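You operate a simulated robot arm through the tools that you are given. There is no shell and no other tool. Be economical: measure what you need, move in short steps, check, and stop when the job is done.

Carry out the task below with a simulated robot arm. There is one attempt and no reset: what you move stays moved.

## Task
Trim the gauge true on the 35 mm gold roller.
Fine: close the jaw on it and turn the trim dial till the display shows its size; then open the jaw and put the roller back; leave the other gold rollers be.

The check looks at the end state, three seconds after you hand in, the way a careful person would. Anything else that was tipped, shoved, dropped, spilled or broken makes it a failure.

## Robot
A 7-joint arm with a two-finger parallel gripper, fixed in place. Base frame: the origin is at the foot of the arm, x ahead of it, y to its left, z up; the work surface is at about z = 0. Lengths are in mm, angles in rad, forces in N, time in s.
With the tool pointing down near the work surface it reaches from about 240 to 620 mm from the base axis. Its first joint turns from -1.152 to 1.152 rad. Payload 2.6 kg.
The tool frame sits at the grasp point between the pads (the TCP): z along the fingers, y along the line on which they close. The tips reach 30 mm beyond it. The gripper opens to 94 mm. The fingers are 28 mm wide and 10 mm thick; the gripper's body (50 by 96 mm) begins 55 mm behind the TCP.
Orientation is told as [roll, pitch, yaw] about the base's x, y, z axes, in that order, counted from this pose: with the fingers straight down and closing along the base's y, the tool's x points along the base's -x, its y along +y and its z along -z.

## Interface
- The arm moves only by the tool arm_command. Its argument "commands" is one flat list of numbers, 7 for each row, row after row: the shift along the tool's x, y, z in mm, then the turn, a rotation vector about the tool's x, y, z in rad, then the closure in counts, from 0 (fully open) to 255 (shut). In form: [dx, dy, dz, ax, ay, az, gripper, dx, dy, dz, ax, ay, az, gripper, ...]. A call has 1 to 20 rows; each row is the pose to reach, as a shift and turn from the pose commanded when the call began, along the tool's axes at that moment. Rows are played at 5 a second. More than 50 mm and 0.15 rad between two rows, or a gripper value outside its range, and nothing of the call is played. A pose out of reach is approached as far as the arm can. The call stops where the force on the tool passes 70 N (or 10 N more than at its start, if that is more) or the arm is blocked; 0.2 s more then pass. The fingers move at their own pace (about 72 mm/s each) and stop on an object; they squeeze with about 41 N. The grip force told is the motor's: it shows also when the fingers shut on nothing. Time passes only in rows, and 0.2 s behind the last, so rows that repeat a pose let the fingers close. The reply holds the time, the measured pose of the TCP, the force on the tool along the base axes, the opening and the grip force, in the units named above and with some noise, with the torque about the TCP (base axes, N m) and any sound that the robot's microphone picked up.
- Cameras (640 x 400 px; columns grow to the right, rows downward): "scene" is fixed at [9.6, 416.7, 567.9]; the picture's right is [-0.94, -0.34, 0.00], its down [-0.19, 0.53, -0.83] and it looks along [0.28, -0.78, -0.56] (base axes); focal length 363 px, centre (320, 200). "wrist" rides on the gripper at [76, 14, -103] in the tool frame; the picture's right is [-0.18, 0.98, 0.00], its down [-0.75, -0.14, -0.64] and it looks along [-0.63, -0.12, 0.77] (tool axes); focal length 243 px, centre (320, 200). There is no depth. A picture from a camera that has moved, and an enlarged one, comes with that camera's place and axes in the base frame and with its lens.
- capture(camera): a new picture of that camera. The clock stands still meanwhile.
- close_up(camera, box): a new picture of the part [left, top, right, bottom] of that camera's present view, enlarged. The clock stands still meanwhile.
- job_done(): hands the job in; it is judged then, once.

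Work in short steps. Places have to be worked out from the pictures, the camera data and where the tool is seen: move nearer, look again, correct. Check each grasp and each placing, and mend what went wrong. You have 120 turns and 84 pictures in all, those below and enlarged ones among them. Open the gripper and draw the arm clear of the work before you hand the job in, unless the task says otherwise; then end with one line.

The tools are called after "Request:" as name(argument=value, ...) on one line, values as JSON. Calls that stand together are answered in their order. arm_command: Moves the arm, as the interface text tells. Its arguments: {"type":"object","properties":{"commands":{"type":"array"}},"required":["commands"]} The other tools are called the same way: capture (camera) takes a picture; close_up (camera, box) takes an enlarged picture of a part of a camera's view; job_done () hands the job in.

At the start:

```text
time_s: 0.0
ee_pos: [356.9, -133.7, 281.2]
tcp_rot: [0.0, -0.001, 0.0]
contact_force: [0.5, -0.8, 0.5]
torque: [-0.02, 0.0, 0.01]
grip_width: 93.9
grasp_force: 0.1
```

scene: 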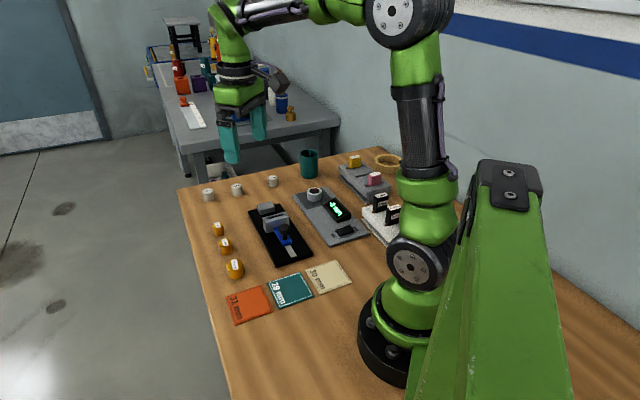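
wrist: 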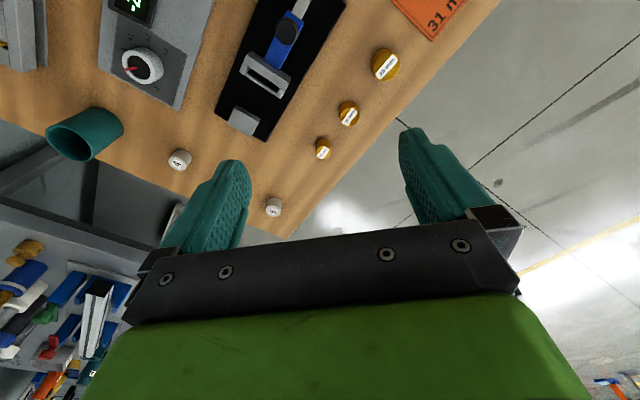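

I start by looking closely at the gauge, the dial box and the gold rollers.

Request:
close_up(camera="scene", box=[190, 170, 390, 295])

Request:
close_up(camera="wrist", box=[210, 0, 450, 150])

Request:
close_up(camera="wrist", box=[60, 0, 300, 150])

```text
3.20 times, centred on (290, 232) of scene
camera zoom: at [9.6, 416.7, 567.9], right [-0.94, -0.34, 0.0], down [-0.19, 0.53, -0.83], along [0.28, -0.78, -0.56], focal length 1162 px, centre (416, 96)
```

zoom: 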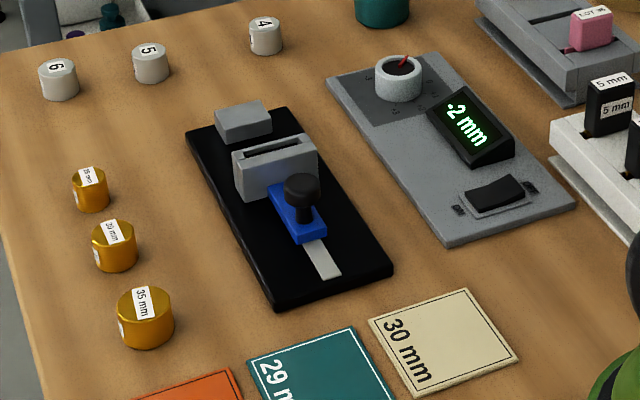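

```text
2.67 times, centred on (330, 75) of wrist
camera zoom: at [280.5, -120.4, 385.2], right [0.18, 0.98, 0.0], down [0.75, -0.14, 0.64], along [0.63, -0.12, -0.77], focal length 647 px, centre (293, 533)
```

zoom: 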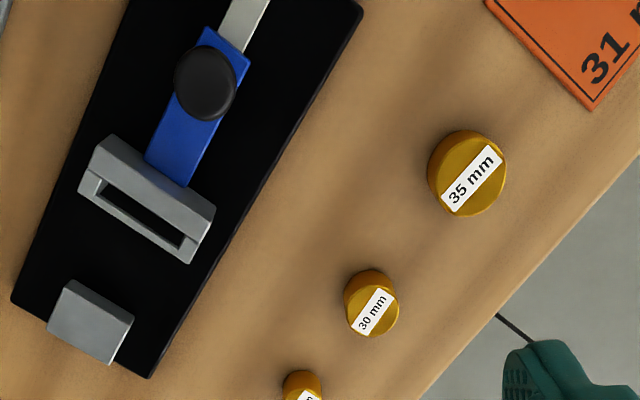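

```text
2.67 times, centred on (180, 75) of wrist
camera zoom: at [280.5, -120.4, 385.2], right [0.18, 0.98, 0.0], down [0.75, -0.14, 0.64], along [0.63, -0.12, -0.77], focal length 647 px, centre (693, 533)
```

zoom: 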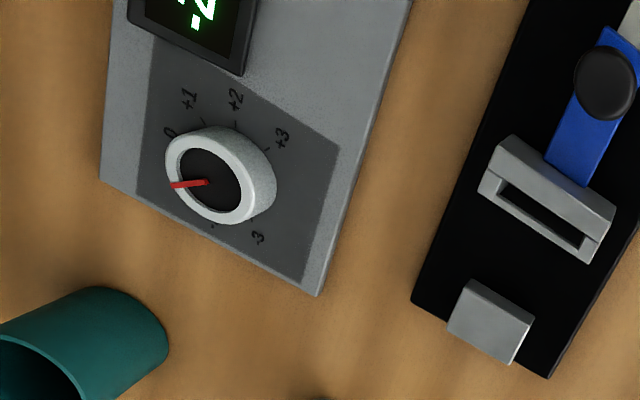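

The 35 mm roller stands near (368, -46). I zoom further on the gauge and the display to understand how they work.

Request:
close_up(camera="scene", box=[240, 195, 320, 270])

Request:
close_up(camera="scene", box=[290, 180, 370, 250])

Request:
arm_command(commands=[25, -15, 0, 0, 0, 0, 0, 50, -30, 0, 0, 0, 0, 0, 70, -60, 0, 0, 0, 0, 0, 70, -80, 0, 0, 0, 0, 0, 70, -80, 0, 0, 0, 0, 0])

Request:
capture(camera="wrist")

```text
5.33 times, centred on (280, 232) of scene
camera zoom: at [9.6, 416.7, 567.9], right [-0.94, -0.34, 0.0], down [-0.19, 0.53, -0.83], along [0.28, -0.78, -0.56], focal length 1937 px, centre (533, 27)
```

zoom: 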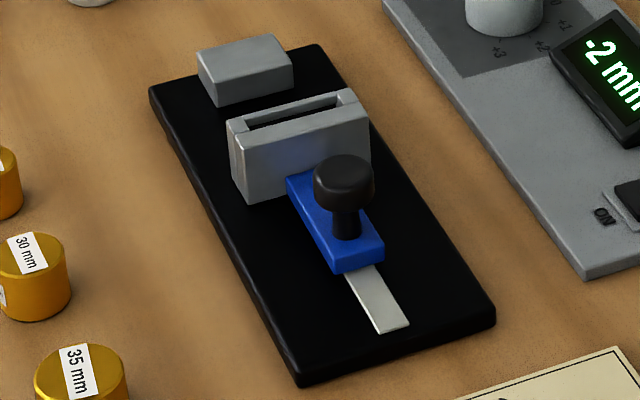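

```text
5.71 times, centred on (330, 215) of scene
camera zoom: at [9.6, 416.7, 567.9], right [-0.94, -0.34, 0.0], down [-0.19, 0.53, -0.83], along [0.28, -0.78, -0.56], focal length 2075 px, centre (263, 114)
```

zoom: 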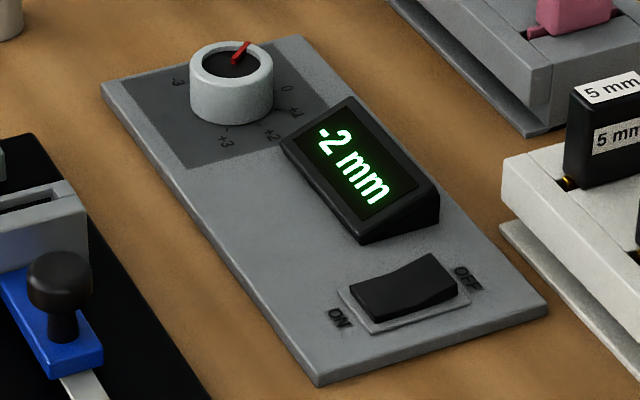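

```text
time_s: 1.2
ee_pos: [286.5, -212.1, 281.3]
tcp_rot: [0.001, -0.001, -0.001]
contact_force: [-0.2, 0.5, 0.3]
torque: [0.0, -0.03, -0.02]
grip_width: 94.2
grasp_force: 0.0
```

```text
76 pictures are left
camera wrist: at [210.2, -199.1, 384.7], right [0.18, 0.98, 0.0], down [0.75, -0.14, 0.64], along [0.63, -0.12, -0.77], focal length 243 px, centre (320, 200)
```

wrist: 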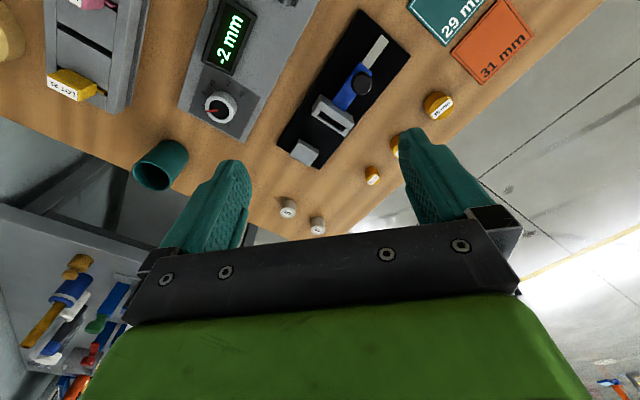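

Now a close-up from this nearer viewpoint for geometry.

Request:
close_up(camera="wrist", box=[270, 0, 420, 180])

Request:
close_up(camera="wrist", box=[170, 0, 290, 145])

```text
2.22 times, centred on (345, 90) of wrist
camera zoom: at [210.2, -199.1, 384.7], right [0.18, 0.98, 0.0], down [0.75, -0.14, 0.64], along [0.63, -0.12, -0.77], focal length 539 px, centre (264, 444)
```

zoom: 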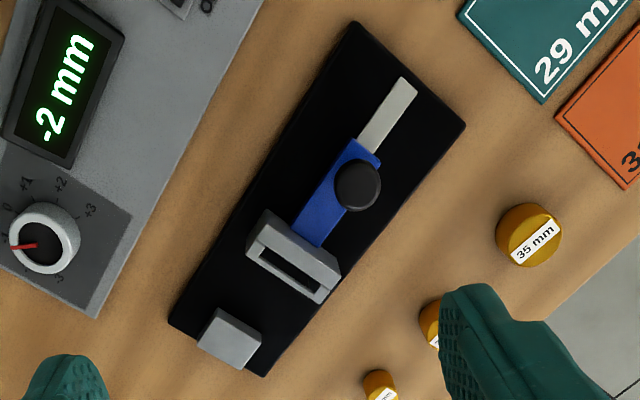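

```text
2.76 times, centred on (230, 72) of wrist
camera zoom: at [210.2, -199.1, 384.7], right [0.18, 0.98, 0.0], down [0.75, -0.14, 0.64], along [0.63, -0.12, -0.77], focal length 669 px, centre (568, 552)
```

zoom: 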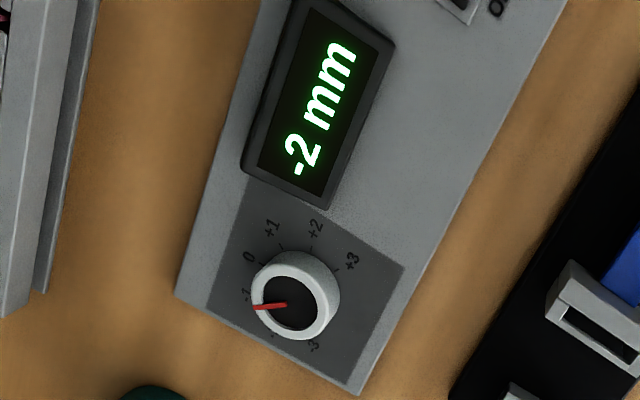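

The gauge's axis runs along about (0.71, -0.70); its anvil's inner face is about 47 mm from the jaw. I turn the tool by -45° and go above the 35 mm roller, then look.

Request:
arm_command(commands=[-13.2, 27.3, 21.8, 0, 0, 0.131, 0, -26.5, 54.7, 43.7, 0, 0, 0.262, 0, -39.7, 82, 65.5, 0, 0, 0.393, 0, -53, 109.3, 87.3, 0, 0, 0.523, 0, -66.2, 136.7, 109.2, 0, 0, 0.654, 0, -79.5, 164, 131, 0, 0, 0.785, 0, -79.5, 164, 131, 0, 0, 0.785, 0])

Request:
capture(camera="wrist")

Request:
capture(camera="scene")

```text
time_s: 2.8
ee_pos: [369.1, -48.4, 148.3]
tcp_rot: [-0.001, 0.001, -0.785]
contact_force: [-0.3, 0.4, 1.0]
torque: [0.02, 0.04, -0.02]
grip_width: 94.0
grasp_force: 0.0
```

```text
73 pictures are left
camera wrist: at [325.0, 15.2, 252.3], right [0.83, 0.56, 0.0], down [0.43, -0.63, 0.64], along [0.36, -0.53, -0.77], focal length 243 px, centre (320, 200)
```

wrist: 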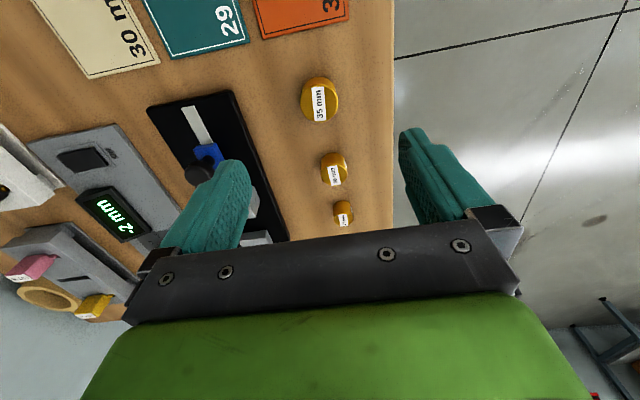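

```text
72 pictures are left
```

scene: 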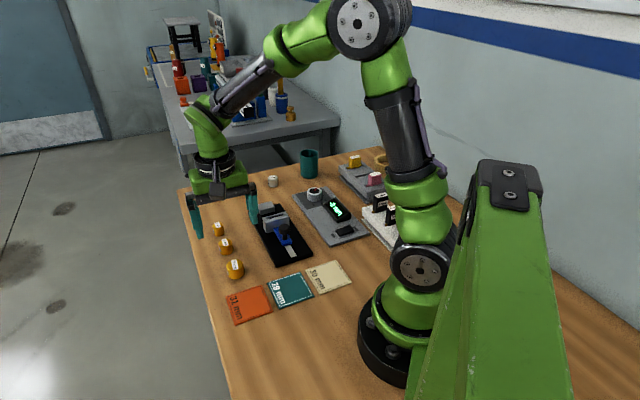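

The roller is at roughly (364, -43) in this view, slightly different from before; I zoom to refine.

Request:
close_up(camera="wrist", box=[280, 60, 376, 120])

Request:
close_up(camera="scene", box=[205, 210, 269, 290])

```text
6.67 times, centred on (328, 90) of wrist
camera zoom: at [325.0, 15.2, 252.3], right [0.83, 0.56, 0.0], down [0.43, -0.63, 0.64], along [0.36, -0.53, -0.77], focal length 1618 px, centre (267, 933)
```

zoom: 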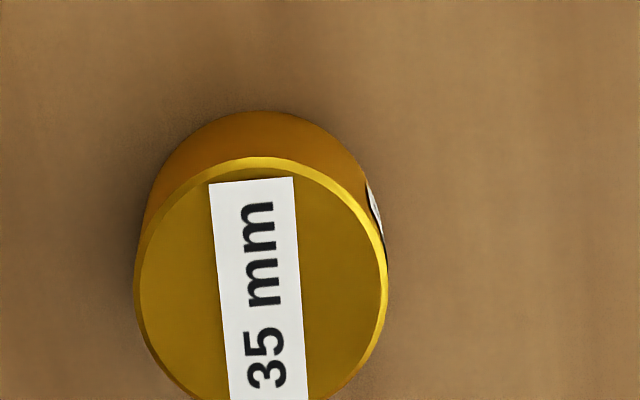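

```text
5.00 times, centred on (237, 250) of scene
camera zoom: at [9.6, 416.7, 567.9], right [-0.94, -0.34, 0.0], down [-0.19, 0.53, -0.83], along [0.28, -0.78, -0.56], focal length 1816 px, centre (735, -50)
```

zoom: 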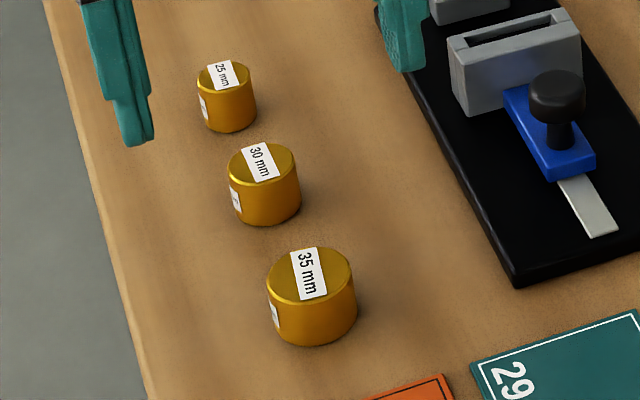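

Roller centre judged at (366.7, -47.5), top z≈24. I descend partway and re-read the pose.

Request:
arm_command(commands=[0, 0, 30, 0, 0, 0, 0, 0, 0, 60, 0, 0, 0, 0, 0, 0, 70, 0, 0, 0, 0, 0, 0, 70, 0, 0, 0, 0, 0, 0, 70, 0, 0, 0, 0])

Request:
capture(camera="wrist")

Request:
close_up(camera="scene", box=[185, 210, 295, 290])

```text
time_s: 4.0
ee_pos: [368.8, -48.3, 81.6]
tcp_rot: [0.001, -0.001, -0.785]
contact_force: [-0.9, -0.1, 0.2]
torque: [-0.02, 0.02, 0.01]
grip_width: 94.1
grasp_force: 0.0
```

```text
69 pictures are left
camera wrist: at [324.6, 14.8, 185.0], right [0.83, 0.56, 0.0], down [0.43, -0.63, 0.64], along [0.36, -0.53, -0.77], focal length 243 px, centre (320, 200)
```

wrist: 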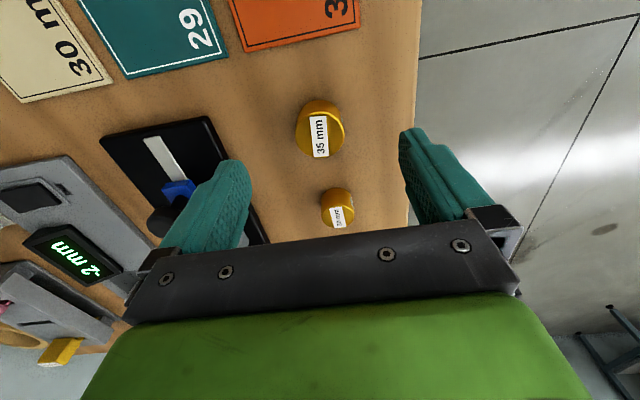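

```text
5.00 times, centred on (240, 250) of scene
camera zoom: at [9.6, 416.7, 567.9], right [-0.94, -0.34, 0.0], down [-0.19, 0.53, -0.83], along [0.28, -0.78, -0.56], focal length 1816 px, centre (720, -50)
```

zoom: 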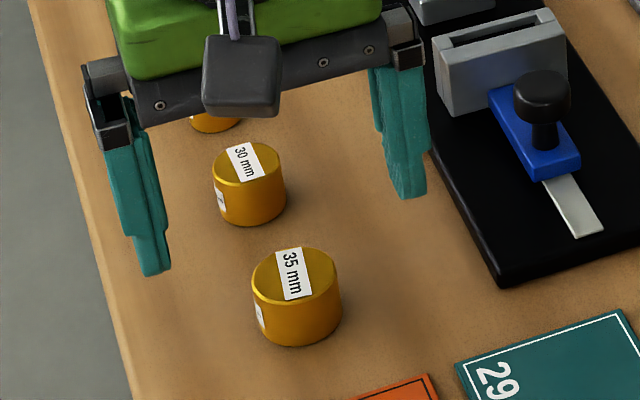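

The tool is centred within about 2 mm. I correct it and descend to z=34 (tips 4 mm above the table) with open fingers, then close slowly.

Request:
arm_command(commands=[2.2, -0.9, 15, 0, 0, 0, 0, 2.2, -0.9, 30, 0, 0, 0, 0, 2.2, -0.9, 40, 0, 0, 0, 0, 2.2, -0.9, 47.5, 0, 0, 0, 0, 2.2, -0.9, 47.5, 0, 0, 0, 0])

Request:
close_up(camera="scene", box=[185, 210, 295, 290])

Request:
capture(camera="wrist")

```text
time_s: 5.2
ee_pos: [365.0, -48.4, 32.9]
tcp_rot: [0.0, -0.001, -0.785]
contact_force: [-0.1, 0.6, 0.1]
torque: [-0.02, 0.03, -0.04]
grip_width: 94.0
grasp_force: 0.1
```

```text
5.00 times, centred on (240, 250) of scene
camera zoom: at [9.6, 416.7, 567.9], right [-0.94, -0.34, 0.0], down [-0.19, 0.53, -0.83], along [0.28, -0.78, -0.56], focal length 1816 px, centre (720, -50)
```

zoom: 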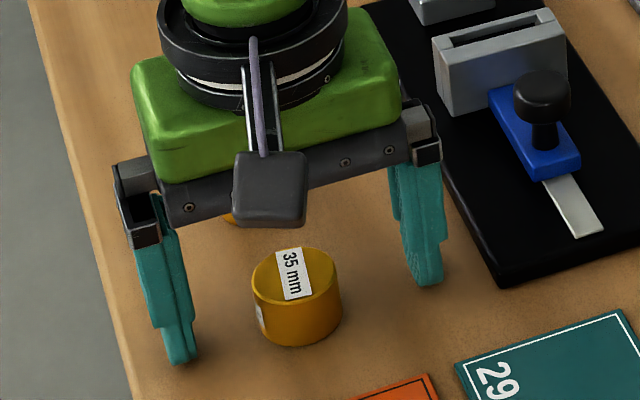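

```text
66 pictures are left
camera wrist: at [321.4, 15.0, 136.4], right [0.83, 0.56, 0.0], down [0.43, -0.63, 0.64], along [0.36, -0.53, -0.77], focal length 243 px, centre (320, 200)
```

wrist: 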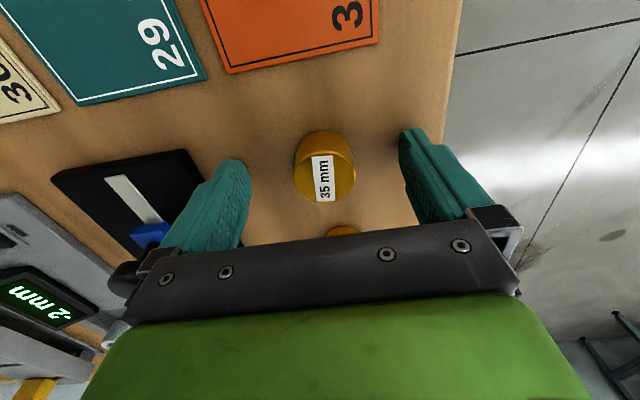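

Roller centre appears about 2 mm toward +tool-y; I shift and close the fingers.

Request:
arm_command(commands=[0, 1.8, 0, 0, 0, 0, 0, 0, 1.8, 0, 0, 0, 0, 80, 0, 1.8, 0, 0, 0, 0, 130, 0, 1.8, 0, 0, 0, 0, 170, 0, 1.8, 0, 0, 0, 0, 200, 0, 1.8, 0, 0, 0, 0, 200])

Request:
close_up(camera="scene", box=[185, 210, 295, 290])

Request:
capture(camera="wrist")

```text
time_s: 6.6
ee_pos: [366.5, -48.1, 33.3]
tcp_rot: [0.0, -0.001, -0.786]
contact_force: [1.1, 1.5, 1.8]
torque: [0.06, -0.02, -0.02]
grip_width: 34.5
grasp_force: 41.2
```

```text
5.00 times, centred on (240, 250) of scene
camera zoom: at [9.5, 416.7, 567.9], right [-0.94, -0.34, 0.0], down [-0.19, 0.53, -0.83], along [0.28, -0.78, -0.56], focal length 1816 px, centre (720, -50)
```

zoom: 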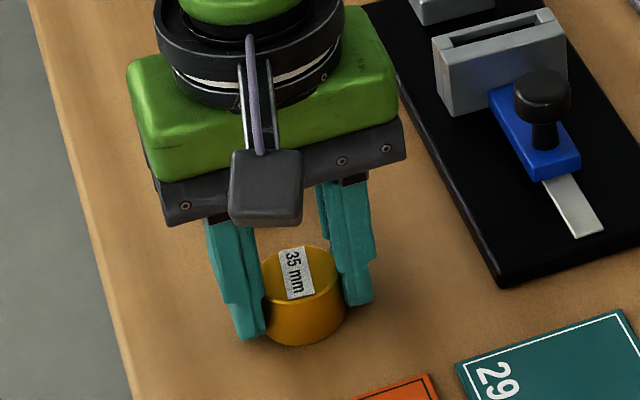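

```text
64 pictures are left
camera wrist: at [322.2, 15.7, 137.5], right [0.83, 0.56, 0.0], down [0.43, -0.63, 0.64], along [0.36, -0.53, -0.77], focal length 243 px, centre (320, 200)
```

wrist: 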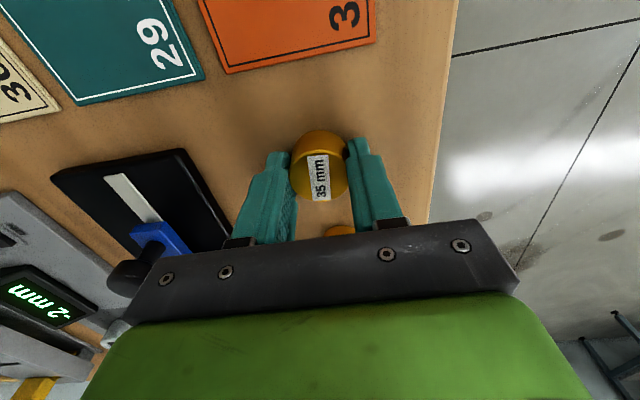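

Held firmly at 34.5 mm. I lift by 85 mm and carry it above the gap between jaw and anvil.

Request:
arm_command(commands=[0, 0, -20, 0, 0, 0, 200, 0, 0, -50, 0, 0, 0, 200, 0, 0, -85, 0, 0, 0, 200, -27.3, -25.3, -85, 0, 0, 0, 200, -54.6, -50.6, -85, 0, 0, 0, 200, -81.9, -75.9, -85, 0, 0, 0, 200, -109.2, -101.2, -85, 0, 0, 0, 200, -136.5, -126.5, -85, 0, 0, 0, 200, -136.5, -126.5, -85, 0, 0, 0, 200, -136.5, -126.5, -85, 0, 0, 0, 200])

Request:
capture(camera="wrist")

Request:
close_up(camera="scene", box=[205, 150, 325, 270])

```text
time_s: 8.8
ee_pos: [372.7, -233.1, 116.6]
tcp_rot: [0.0, 0.001, -0.785]
contact_force: [-0.1, 0.5, -2.1]
torque: [-0.03, 0.0, 0.01]
grip_width: 34.3
grasp_force: 41.3
```

```text
63 pictures are left
camera wrist: at [329.2, -169.3, 220.5], right [0.83, 0.56, 0.0], down [0.43, -0.63, 0.64], along [0.36, -0.53, -0.77], focal length 243 px, centre (320, 200)
```

wrist: 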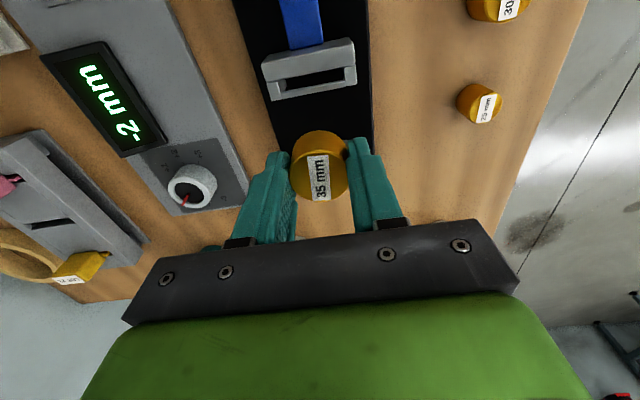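

```text
3.33 times, centred on (265, 210) of scene
camera zoom: at [9.6, 416.7, 567.9], right [-0.94, -0.34, 0.0], down [-0.19, 0.53, -0.83], along [0.28, -0.78, -0.56], focal length 1211 px, centre (503, 167)
```

zoom: 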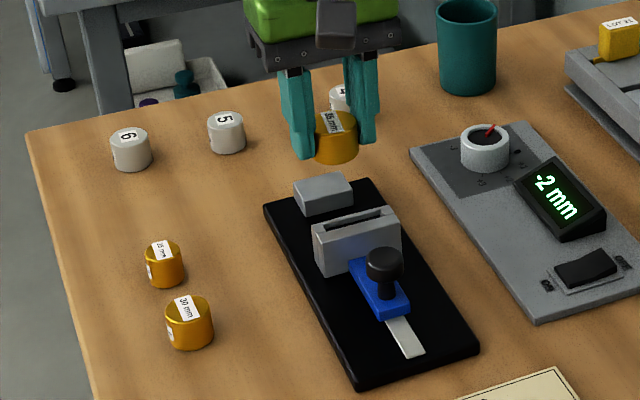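

Jaw face is at about 25 mm behind and anvil about 26 mm ahead of the tool centre, so it's nearly centred. I go down to about 7 mm above the plate and look.

Request:
arm_command(commands=[1.3, 0, 20, 0, 0, 0, 200, 1.3, 0, 40, 0, 0, 0, 200, 1.3, 0, 52, 0, 0, 0, 200, 1.3, 0, 62, 0, 0, 0, 200, 1.3, 0, 62, 0, 0, 0, 200, 1.3, 0, 62, 0, 0, 0, 200])

Request:
capture(camera="wrist")

Request:
close_up(camera="scene", box=[225, 170, 325, 250])

```text
time_s: 10.2
ee_pos: [370.6, -231.8, 55.2]
tcp_rot: [0.0, 0.0, -0.786]
contact_force: [-0.4, -0.5, -2.0]
torque: [-0.02, -0.01, -0.01]
grip_width: 34.5
grasp_force: 40.8
```

```text
61 pictures are left
camera wrist: at [327.6, -168.6, 159.6], right [0.83, 0.56, 0.0], down [0.43, -0.63, 0.64], along [0.36, -0.53, -0.77], focal length 243 px, centre (320, 200)
```

wrist: 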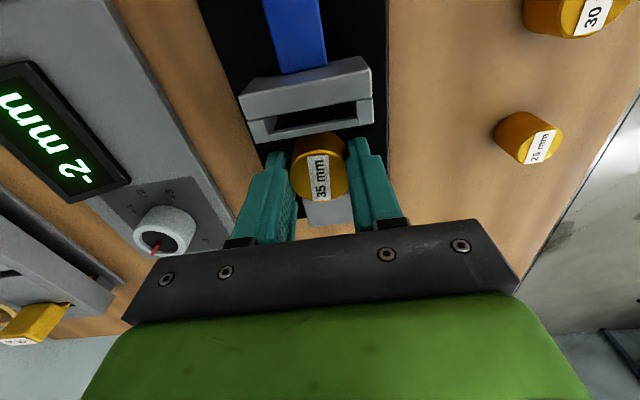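

```text
5.00 times, centred on (275, 210) of scene
camera zoom: at [9.6, 416.7, 567.9], right [-0.94, -0.34, 0.0], down [-0.19, 0.53, -0.83], along [0.28, -0.78, -0.56], focal length 1816 px, centre (545, 150)
```

zoom: 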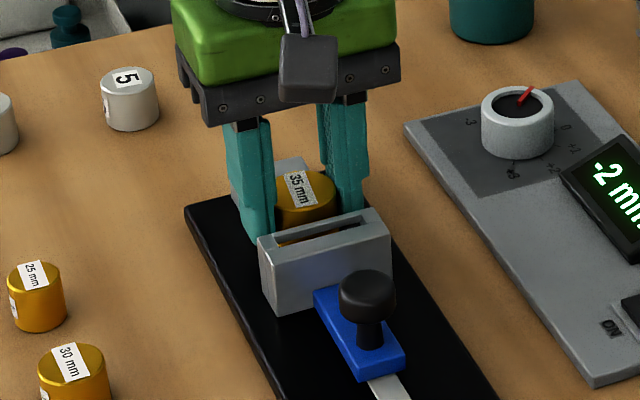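

Clearances look good (about 7 mm both sides). I creep down until the roller meets the plate.

Request:
arm_command(commands=[0, 0, 4, 0, 0, 0, 200, 0, 0, 7, 0, 0, 0, 200, 0, 0, 9, 0, 0, 0, 200, 0, 0, 10, 0, 0, 0, 200, 0, 0, 10, 0, 0, 0, 200])

Request:
close_up(camera="scene", box=[225, 170, 325, 250])

```text
time_s: 11.4
ee_pos: [373.5, -233.6, 46.3]
tcp_rot: [0.0, -0.001, -0.786]
contact_force: [-1.1, -0.6, -2.3]
torque: [-0.01, -0.03, 0.01]
grip_width: 34.2
grasp_force: 41.0
```

```text
5.00 times, centred on (275, 210) of scene
camera zoom: at [9.6, 416.7, 567.9], right [-0.94, -0.34, 0.0], down [-0.19, 0.53, -0.83], along [0.28, -0.78, -0.56], focal length 1816 px, centre (545, 150)
```

zoom: 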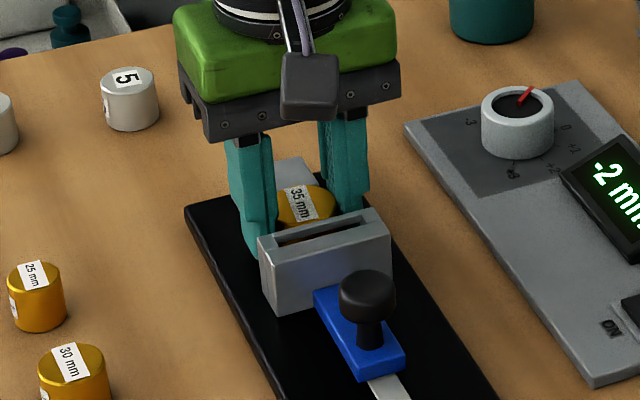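

No contact yet; continue down in 1 mm steps.

Request:
arm_command(commands=[0, 0, 1, 0, 0, 0, 200, 0, 0, 2, 0, 0, 0, 200, 0, 0, 3, 0, 0, 0, 200, 0, 0, 4, 0, 0, 0, 200, 0, 0, 4, 0, 0, 0, 200])

```text
time_s: 12.6
ee_pos: [373.8, -233.8, 44.6]
tcp_rot: [0.002, -0.007, -0.786]
contact_force: [-2.0, -1.6, 32.7]
torque: [-0.06, 0.11, -0.03]
grip_width: 34.3
grasp_force: 40.9
```

Contact with the plate at TCP z≈44.5. I relieve the pressure, open to ~60 mm, and rise.

Request:
arm_command(commands=[0, 0, -2.2, 0, 0, 0, 200, 0, 0, -2.2, 0, 0, 0, 200, 0, 0, -2.2, 0, 0, 0, 140, 0, 0, -2.2, 0, 0, 0, 92, 0, 0, -2.2, 0, 0, 0, 92, 0, 0, -2.2, 0, 0, 0, 92])

Request:
arm_command(commands=[0, 0, -10, 0, 0, 0, 92, 0, 0, -25, 0, 0, 0, 92, 0, 0, -60, 0, 0, 0, 92, 30, 0, -80, 0, 0, 0, 92, 60, 0, -80, 0, 0, 0, 92, 98, 0, -80, 0, 0, 0, 92, 98, 0, -80, 0, 0, 0, 92])

Request:
capture(camera="wrist")

Request:
close_up(camera="scene", box=[225, 170, 325, 250])

```text
time_s: 14.0
ee_pos: [372.8, -231.8, 43.7]
tcp_rot: [0.002, 0.0, -0.785]
contact_force: [0.2, 0.0, 0.0]
torque: [-0.02, 0.0, -0.02]
grip_width: 60.0
grasp_force: 0.1
```

```text
time_s: 15.6
ee_pos: [301.8, -161.0, 122.7]
tcp_rot: [0.001, 0.0, -0.786]
contact_force: [-0.3, -0.6, -0.7]
torque: [0.01, 0.0, 0.01]
grip_width: 60.1
grasp_force: 0.0
```

```text
58 pictures are left
camera wrist: at [257.1, -98.6, 226.5], right [0.83, 0.56, 0.0], down [0.43, -0.63, 0.64], along [0.36, -0.53, -0.77], focal length 243 px, centre (320, 200)
```

wrist: 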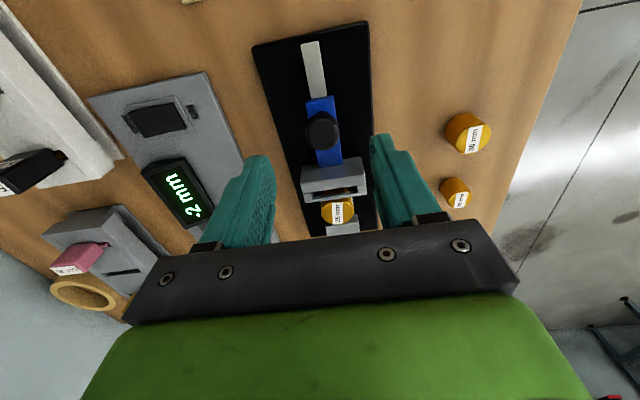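

```text
5.00 times, centred on (275, 210) of scene
camera zoom: at [9.5, 416.7, 567.9], right [-0.94, -0.34, 0.0], down [-0.19, 0.53, -0.83], along [0.28, -0.78, -0.56], focal length 1816 px, centre (545, 150)
```

zoom: 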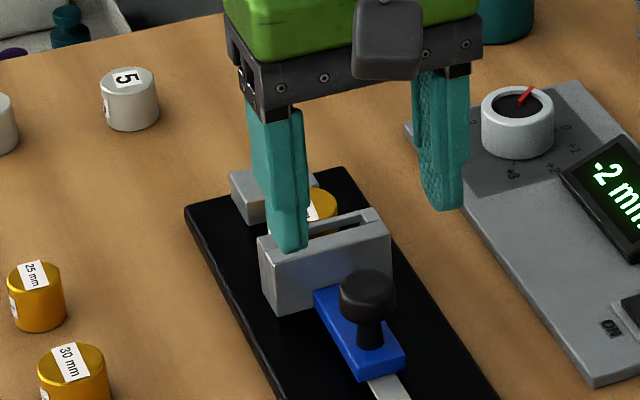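

Roller stands in the gap. The knob lies right under the tool. A close look at the roller in the gap before lowering on the knob.

Request:
close_up(camera="wrist", box=[280, 90, 390, 240])

```text
2.67 times, centred on (335, 165) of wrist
camera zoom: at [257.1, -98.6, 226.5], right [0.83, 0.56, 0.0], down [0.43, -0.63, 0.64], along [0.36, -0.53, -0.77], focal length 647 px, centre (280, 293)
```

zoom: 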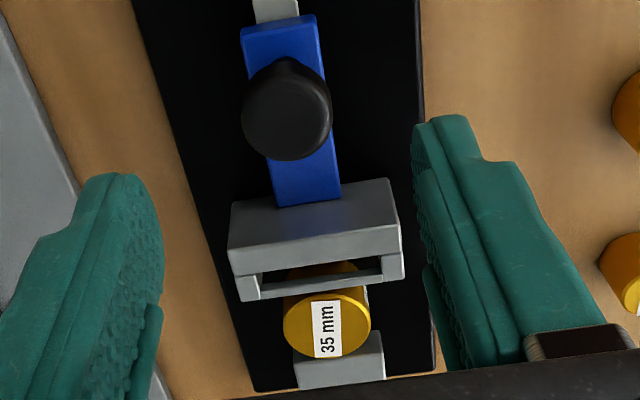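

The roller seems to overlap the jaw's front lip in this view; I zoom in tightly.

Request:
close_up(camera="wrist", box=[305, 150, 365, 240])

Request:
close_up(camera="scene", box=[255, 195, 310, 235])

```text
4.44 times, centred on (335, 195) of wrist
camera zoom: at [257.1, -98.6, 226.5], right [0.83, 0.56, 0.0], down [0.43, -0.63, 0.64], along [0.36, -0.53, -0.77], focal length 1078 px, centre (253, 222)
```

zoom: 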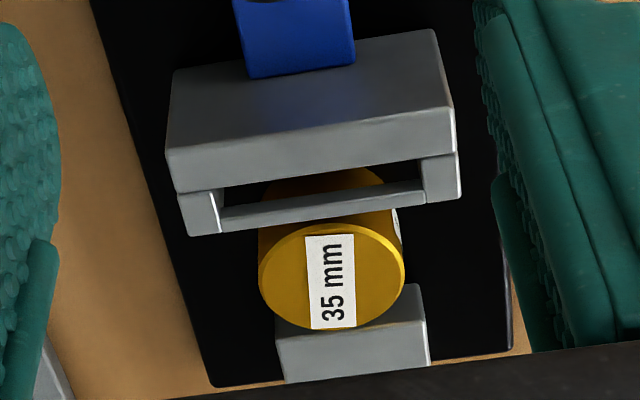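

```text
10.00 times, centred on (282, 215) of scene
camera zoom: at [9.5, 416.7, 567.9], right [-0.94, -0.34, 0.0], down [-0.19, 0.53, -0.83], along [0.28, -0.78, -0.56], focal length 3632 px, centre (695, 50)
```

zoom: 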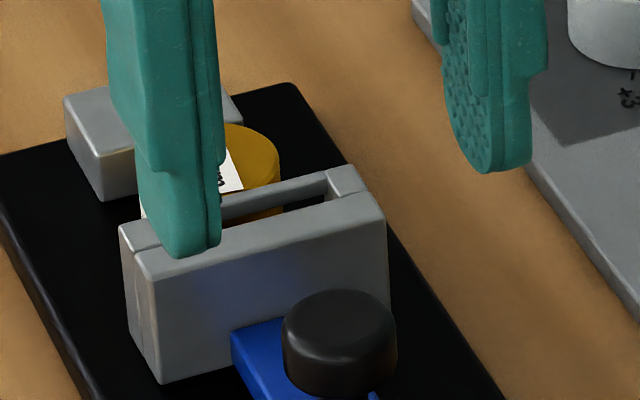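

Clear: the roller stands between the jaw's front bar and the anvil. I lower over the knob (tips to z≈36) and grip it.

Request:
arm_command(commands=[0, 0, 25, 0, 0, 0, 92, 0, 0, 45, 0, 0, 0, 92, 0, 0, 56, 0, 0, 0, 92, 0, 0, 56, 0, 0, 0, 92])

Request:
close_up(camera="scene", box=[225, 170, 325, 270])

Request:
capture(camera="wrist")

```text
time_s: 16.6
ee_pos: [301.4, -164.0, 66.3]
tcp_rot: [0.0, -0.002, -0.786]
contact_force: [0.4, -0.5, -0.8]
torque: [0.01, -0.02, 0.0]
grip_width: 60.1
grasp_force: 0.1
```

```text
4.00 times, centred on (275, 220) of scene
camera zoom: at [9.6, 416.7, 567.9], right [-0.94, -0.34, 0.0], down [-0.19, 0.53, -0.83], along [0.28, -0.78, -0.56], focal length 1453 px, centre (500, 120)
```

zoom: 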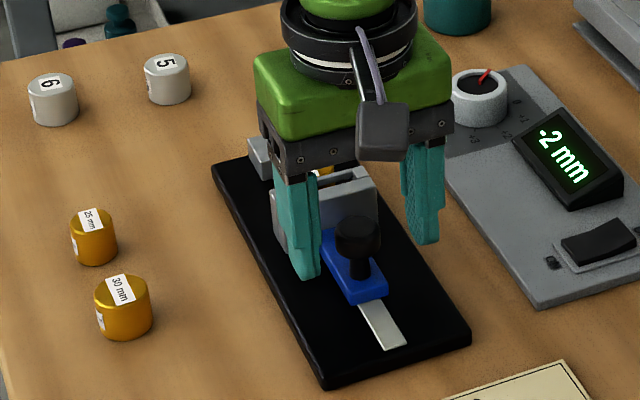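

```text
52 pictures are left
camera wrist: at [257.0, -101.7, 170.5], right [0.83, 0.56, 0.0], down [0.43, -0.63, 0.64], along [0.36, -0.53, -0.77], focal length 243 px, centre (320, 200)
```

wrist: 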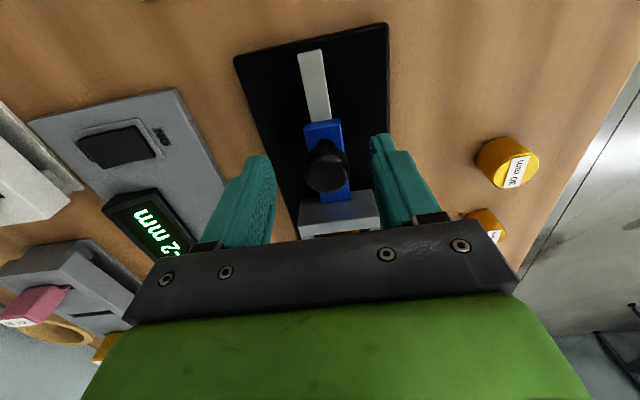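

The knob centre is about 2 mm to +y and 2–3 mm behind; I correct and close on it.

Request:
arm_command(commands=[2.5, 2, 0, 0, 0, 0, 92, 2.5, 2, 0, 0, 0, 0, 150, 2.5, 2, 0, 0, 0, 0, 180, 2.5, 2, 0, 0, 0, 0, 220, 2.5, 2, 0, 0, 0, 0, 220, 2.5, 2, 0, 0, 0, 0, 220])

Request:
close_up(camera="scene", box=[225, 170, 325, 270])

```text
time_s: 18.0
ee_pos: [302.3, -160.1, 67.9]
tcp_rot: [0.002, -0.001, -0.782]
contact_force: [10.1, 9.9, -3.4]
torque: [0.13, -0.29, 0.01]
grip_width: 25.3
grasp_force: 45.1
```

```text
4.00 times, centred on (275, 220) of scene
camera zoom: at [9.6, 416.7, 567.9], right [-0.94, -0.34, 0.0], down [-0.19, 0.53, -0.83], along [0.28, -0.78, -0.56], focal length 1453 px, centre (500, 120)
```

zoom: 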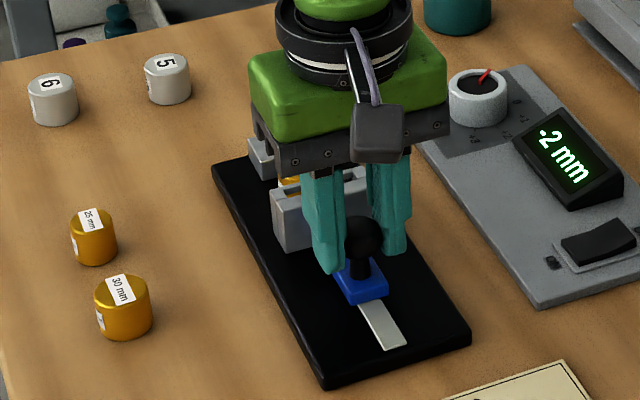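

Knob held (25 mm). I slide it toward the anvil in 2 mm steps, watching the force.

Request:
arm_command(commands=[0, 1, 0, 0, 0, 0, 220, -2, 1, 0, 0, 0, 0, 220, -4, 1, 0, 0, 0, 0, 220, -6, 1, 0, 0, 0, 0, 220, -6, 1, 0, 0, 0, 0, 220])

Request:
close_up(camera="scene", box=[240, 170, 380, 260])

```text
time_s: 19.2
ee_pos: [305.8, -165.0, 69.0]
tcp_rot: [0.0, 0.001, -0.79]
contact_force: [2.7, 2.3, 1.2]
torque: [0.92, 0.78, -0.1]
grip_width: 25.2
grasp_force: 45.0
```

```text
4.44 times, centred on (310, 215) of scene
camera zoom: at [9.6, 416.7, 567.9], right [-0.94, -0.34, 0.0], down [-0.19, 0.53, -0.83], along [0.28, -0.78, -0.56], focal length 1614 px, centre (364, 133)
```

zoom: 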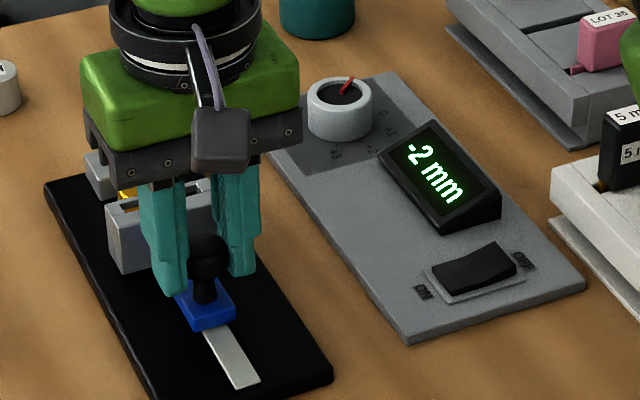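

It slides freely. I keep going in small steps toward contact.

Request:
arm_command(commands=[-2, 0, 0, 0, 0, 0, 220, -4, 0, 0, 0, 0, 0, 220, -6, 0, 0, 0, 0, 0, 220, -6, 0, 0, 0, 0, 0, 220])

Request:
close_up(camera="scene", box=[240, 170, 380, 260])

```text
time_s: 20.2
ee_pos: [312.0, -169.4, 68.0]
tcp_rot: [0.002, -0.005, -0.785]
contact_force: [0.3, -2.5, 21.7]
torque: [0.18, 0.21, -0.06]
grip_width: 25.0
grasp_force: 44.8
```

```text
4.44 times, centred on (310, 215) of scene
camera zoom: at [9.5, 416.8, 567.9], right [-0.94, -0.34, 0.0], down [-0.19, 0.53, -0.83], along [0.28, -0.78, -0.56], focal length 1614 px, centre (364, 133)
```

zoom: 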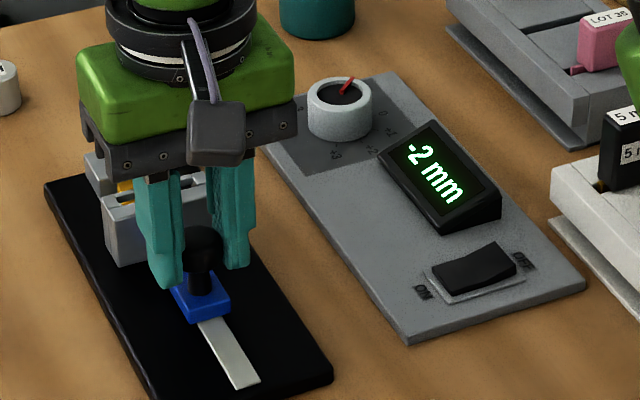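

Still no contact reaction along the axis; continue with 1–1.5 mm steps.

Request:
arm_command(commands=[-1, 0, -0.5, 0, 0, 0, 220, -2, 0, -0.5, 0, 0, 0, 220, -3, 0, -0.5, 0, 0, 0, 220, -3, 0, -0.5, 0, 0, 0, 220])

Request:
close_up(camera="scene", box=[240, 170, 380, 260])

Request:
capture(camera="wrist")

```text
time_s: 21.2
ee_pos: [313.4, -171.0, 68.1]
tcp_rot: [-0.002, 0.0, -0.786]
contact_force: [-3.6, -7.0, -1.5]
torque: [-0.77, -0.46, 0.13]
grip_width: 25.2
grasp_force: 44.8
```

```text
4.44 times, centred on (310, 215) of scene
camera zoom: at [9.6, 416.7, 567.9], right [-0.94, -0.34, 0.0], down [-0.19, 0.53, -0.83], along [0.28, -0.78, -0.56], focal length 1614 px, centre (364, 133)
```

zoom: 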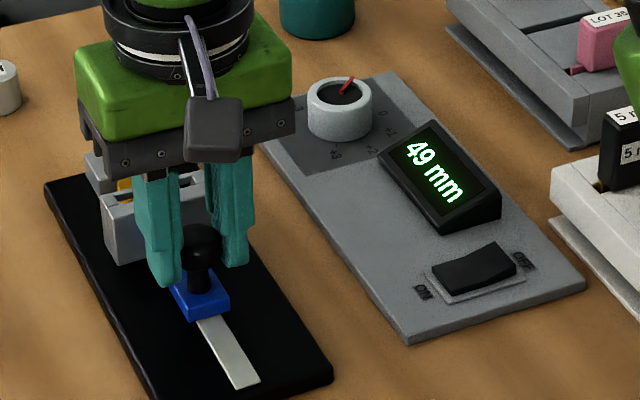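

```text
47 pictures are left
camera wrist: at [269.2, -108.0, 172.0], right [0.83, 0.56, 0.0], down [0.43, -0.63, 0.64], along [0.36, -0.53, -0.77], focal length 243 px, centre (320, 200)
```

wrist: 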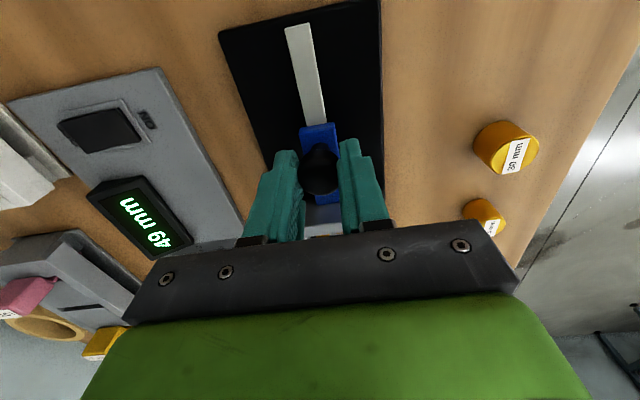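

The display changed; I zoom in to read it.

Request:
close_up(camera="scene", box=[315, 190, 360, 225])

```text
11.43 times, centred on (338, 208) of scene
camera zoom: at [9.6, 416.7, 567.9], right [-0.94, -0.34, 0.0], down [-0.19, 0.53, -0.83], along [0.28, -0.78, -0.56], focal length 4151 px, centre (120, 114)
```

zoom: 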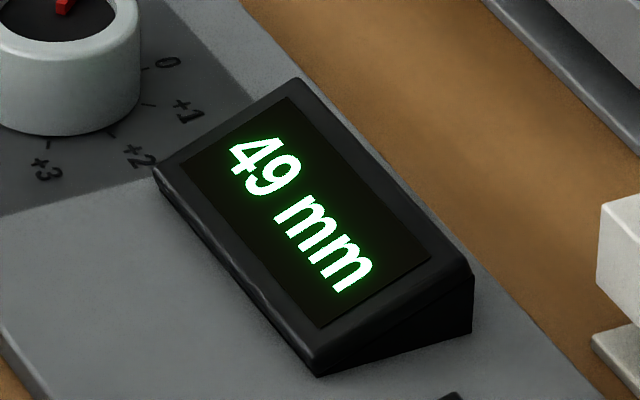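

It reads 49 mm with no solid reaction, so the jaw is likely just within measuring range and not yet touching. I continue closing.

Request:
arm_command(commands=[-2, 0, 0, 0, 0, 0, 220, -4, 0, 0, 0, 0, 0, 220, -4, 0, 0, 0, 0, 0, 220])

Request:
close_up(camera="scene", box=[240, 170, 380, 260])

```text
time_s: 22.0
ee_pos: [315.4, -173.4, 67.7]
tcp_rot: [-0.001, 0.002, -0.788]
contact_force: [-6.5, -11.6, 2.6]
torque: [0.32, 0.65, -0.09]
grip_width: 25.3
grasp_force: 45.0
```

```text
4.44 times, centred on (310, 215) of scene
camera zoom: at [9.6, 416.7, 567.9], right [-0.94, -0.34, 0.0], down [-0.19, 0.53, -0.83], along [0.28, -0.78, -0.56], focal length 1614 px, centre (364, 133)
```

zoom: 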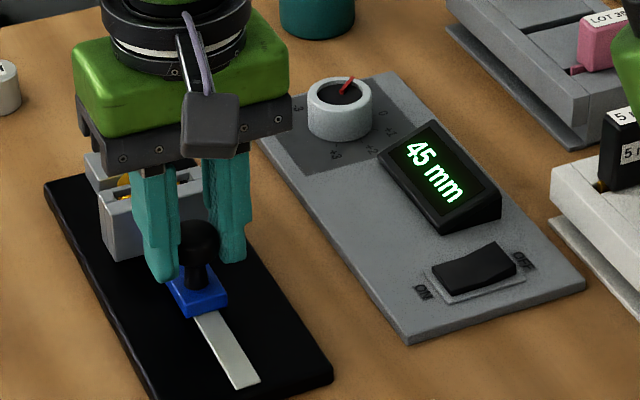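

It's a live gap reading (45 now). About 10 mm more; I proceed 8 mm and read.

Request:
arm_command(commands=[-2, -0.7, 0, 0, 0, 0, 220, -4, -0.7, 0, 0, 0, 0, 220, -6, -0.7, 0, 0, 0, 0, 220, -8, -0.7, 0, 0, 0, 0, 220, -8, -0.7, 0, 0, 0, 0, 220])

Request:
close_up(camera="scene", box=[240, 170, 380, 260])

```text
time_s: 23.2
ee_pos: [320.1, -180.2, 67.8]
tcp_rot: [0.0, 0.004, -0.784]
contact_force: [-4.2, -6.5, -27.5]
torque: [-0.02, 0.24, 0.18]
grip_width: 25.2
grasp_force: 45.2
```

```text
4.44 times, centred on (310, 215) of scene
camera zoom: at [9.7, 416.7, 568.0], right [-0.94, -0.34, 0.0], down [-0.19, 0.53, -0.83], along [0.28, -0.78, -0.56], focal length 1614 px, centre (364, 133)
```

zoom: 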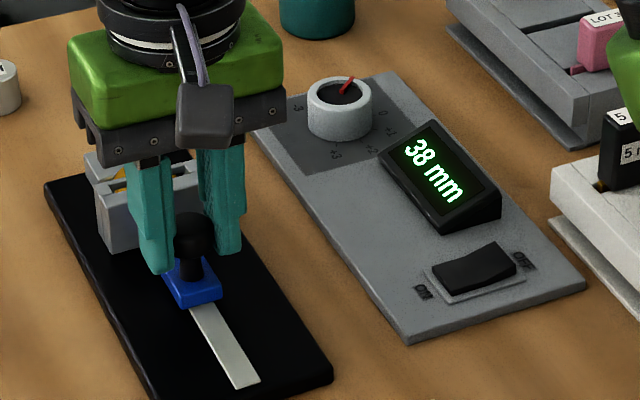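

Now 38. I continue in 1 mm steps until the reaction rises.

Request:
arm_command(commands=[-1, 0, 0.5, 0, 0, 0, 220, -2, 0, 0.5, 0, 0, 0, 220, -3, 0, 0.5, 0, 0, 0, 220, -3, 0, 0.5, 0, 0, 0, 220])

Request:
close_up(camera="scene", box=[240, 170, 380, 260])

```text
time_s: 24.2
ee_pos: [322.6, -181.5, 67.9]
tcp_rot: [-0.002, 0.002, -0.787]
contact_force: [-4.0, -6.8, -27.4]
torque: [0.1, 0.36, -0.04]
grip_width: 25.0
grasp_force: 44.8
```

```text
4.44 times, centred on (310, 215) of scene
camera zoom: at [9.7, 416.7, 568.0], right [-0.94, -0.34, 0.0], down [-0.19, 0.53, -0.83], along [0.28, -0.78, -0.56], focal length 1614 px, centre (364, 133)
```

zoom: 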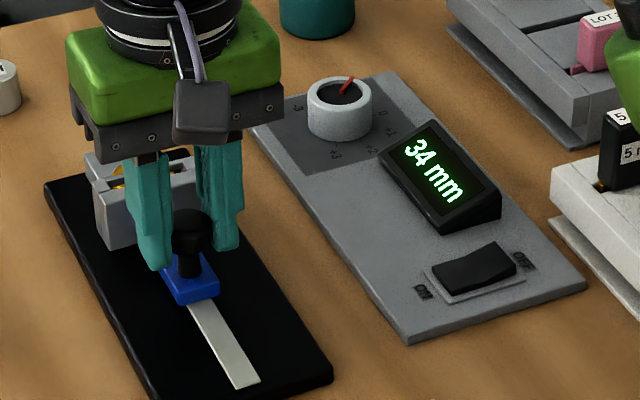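

Reads 34 with still no clear axial reaction; one millimetre at a time further.

Request:
arm_command(commands=[-0.5, 0, 0.4, 0, 0, 0, 220, -1, 0, 0.4, 0, 0, 0, 220, -1.5, 0, 0.4, 0, 0, 0, 220, -2, 0, 0.4, 0, 0, 0, 220, -2, 0, 0.4, 0, 0, 0, 220])

Request:
close_up(camera="scene", box=[240, 170, 380, 260])

```text
time_s: 25.4
ee_pos: [323.0, -183.0, 69.2]
tcp_rot: [-0.001, 0.002, -0.786]
contact_force: [-19.2, -7.3, -6.0]
torque: [-0.36, 0.2, 0.01]
grip_width: 25.3
grasp_force: 44.9
```

```text
4.44 times, centred on (310, 215) of scene
camera zoom: at [9.6, 416.7, 567.9], right [-0.94, -0.34, 0.0], down [-0.19, 0.53, -0.83], along [0.28, -0.78, -0.56], focal length 1614 px, centre (364, 133)
```

zoom: 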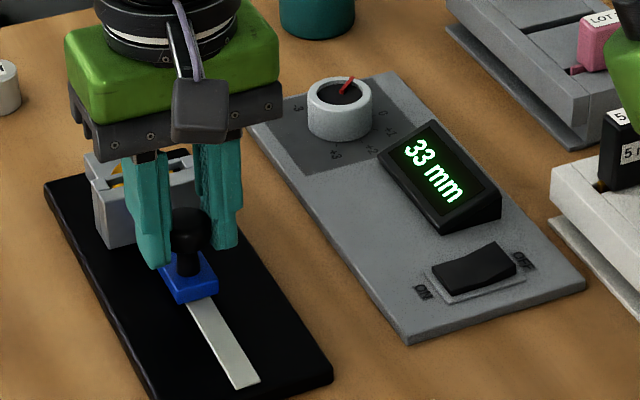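

33 = 35 − 2, consistent with contact. I push 1.5 mm further to confirm it's blocked.

Request:
arm_command(commands=[-0.8, 0, 0, 0, 0, 0, 220, -1.5, 0, 0, 0, 0, 0, 220, -1.5, 0, 0, 0, 0, 0, 220])

Request:
close_up(camera="scene", box=[240, 170, 380, 260])

```text
time_s: 26.2
ee_pos: [323.9, -182.9, 67.0]
tcp_rot: [-0.001, 0.002, -0.79]
contact_force: [-31.9, 0.9, 25.7]
torque: [-0.07, 0.71, -0.12]
grip_width: 25.1
grasp_force: 44.8
```

```text
4.44 times, centred on (310, 215) of scene
camera zoom: at [9.5, 416.8, 567.9], right [-0.94, -0.34, 0.0], down [-0.19, 0.53, -0.83], along [0.28, -0.78, -0.56], focal length 1614 px, centre (364, 133)
```

zoom: 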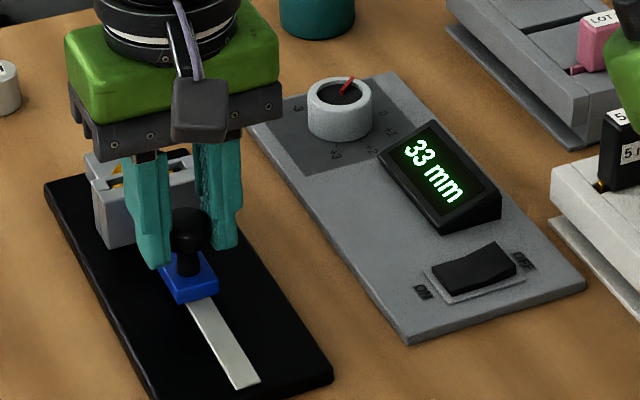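

Blocked at 33 with ~23 N: the jaw is closed on the roller. I release the knob and rise.

Request:
arm_command(commands=[0, 0, 0, 0, 0, 0, 160, 0, 0, 0, 0, 0, 0, 92, 0, 0, 0, 0, 0, 0, 92, 0, 0, -15, 0, 0, 0, 92, 0, 0, -40, 0, 0, 0, 92, 0, 0, -75, 0, 0, 0, 92, 0, 0, -110, 0, 0, 0, 92, 0, 0, -110, 0, 0, 0, 92])

Request:
capture(camera="wrist")

Request:
close_up(camera="scene", box=[240, 170, 380, 260])

```text
time_s: 28.0
ee_pos: [324.4, -182.7, 175.3]
tcp_rot: [-0.001, 0.0, -0.786]
contact_force: [-0.9, -0.3, -0.7]
torque: [-0.01, -0.02, 0.02]
grip_width: 60.0
grasp_force: 0.1
```

```text
40 pictures are left
camera wrist: at [281.1, -119.0, 278.9], right [0.83, 0.56, 0.0], down [0.43, -0.63, 0.64], along [0.36, -0.53, -0.77], focal length 243 px, centre (320, 200)
```

wrist: 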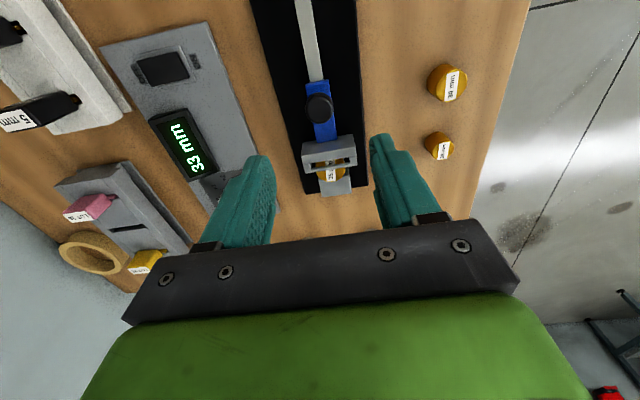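

```text
4.44 times, centred on (310, 215) of scene
camera zoom: at [9.5, 416.7, 567.9], right [-0.94, -0.34, 0.0], down [-0.19, 0.53, -0.83], along [0.28, -0.78, -0.56], focal length 1614 px, centre (364, 133)
```

zoom: 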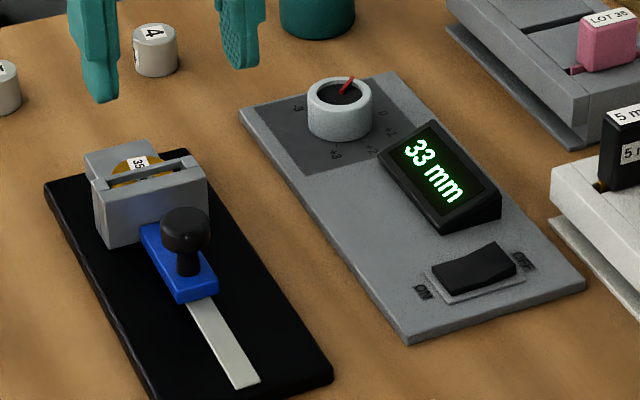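

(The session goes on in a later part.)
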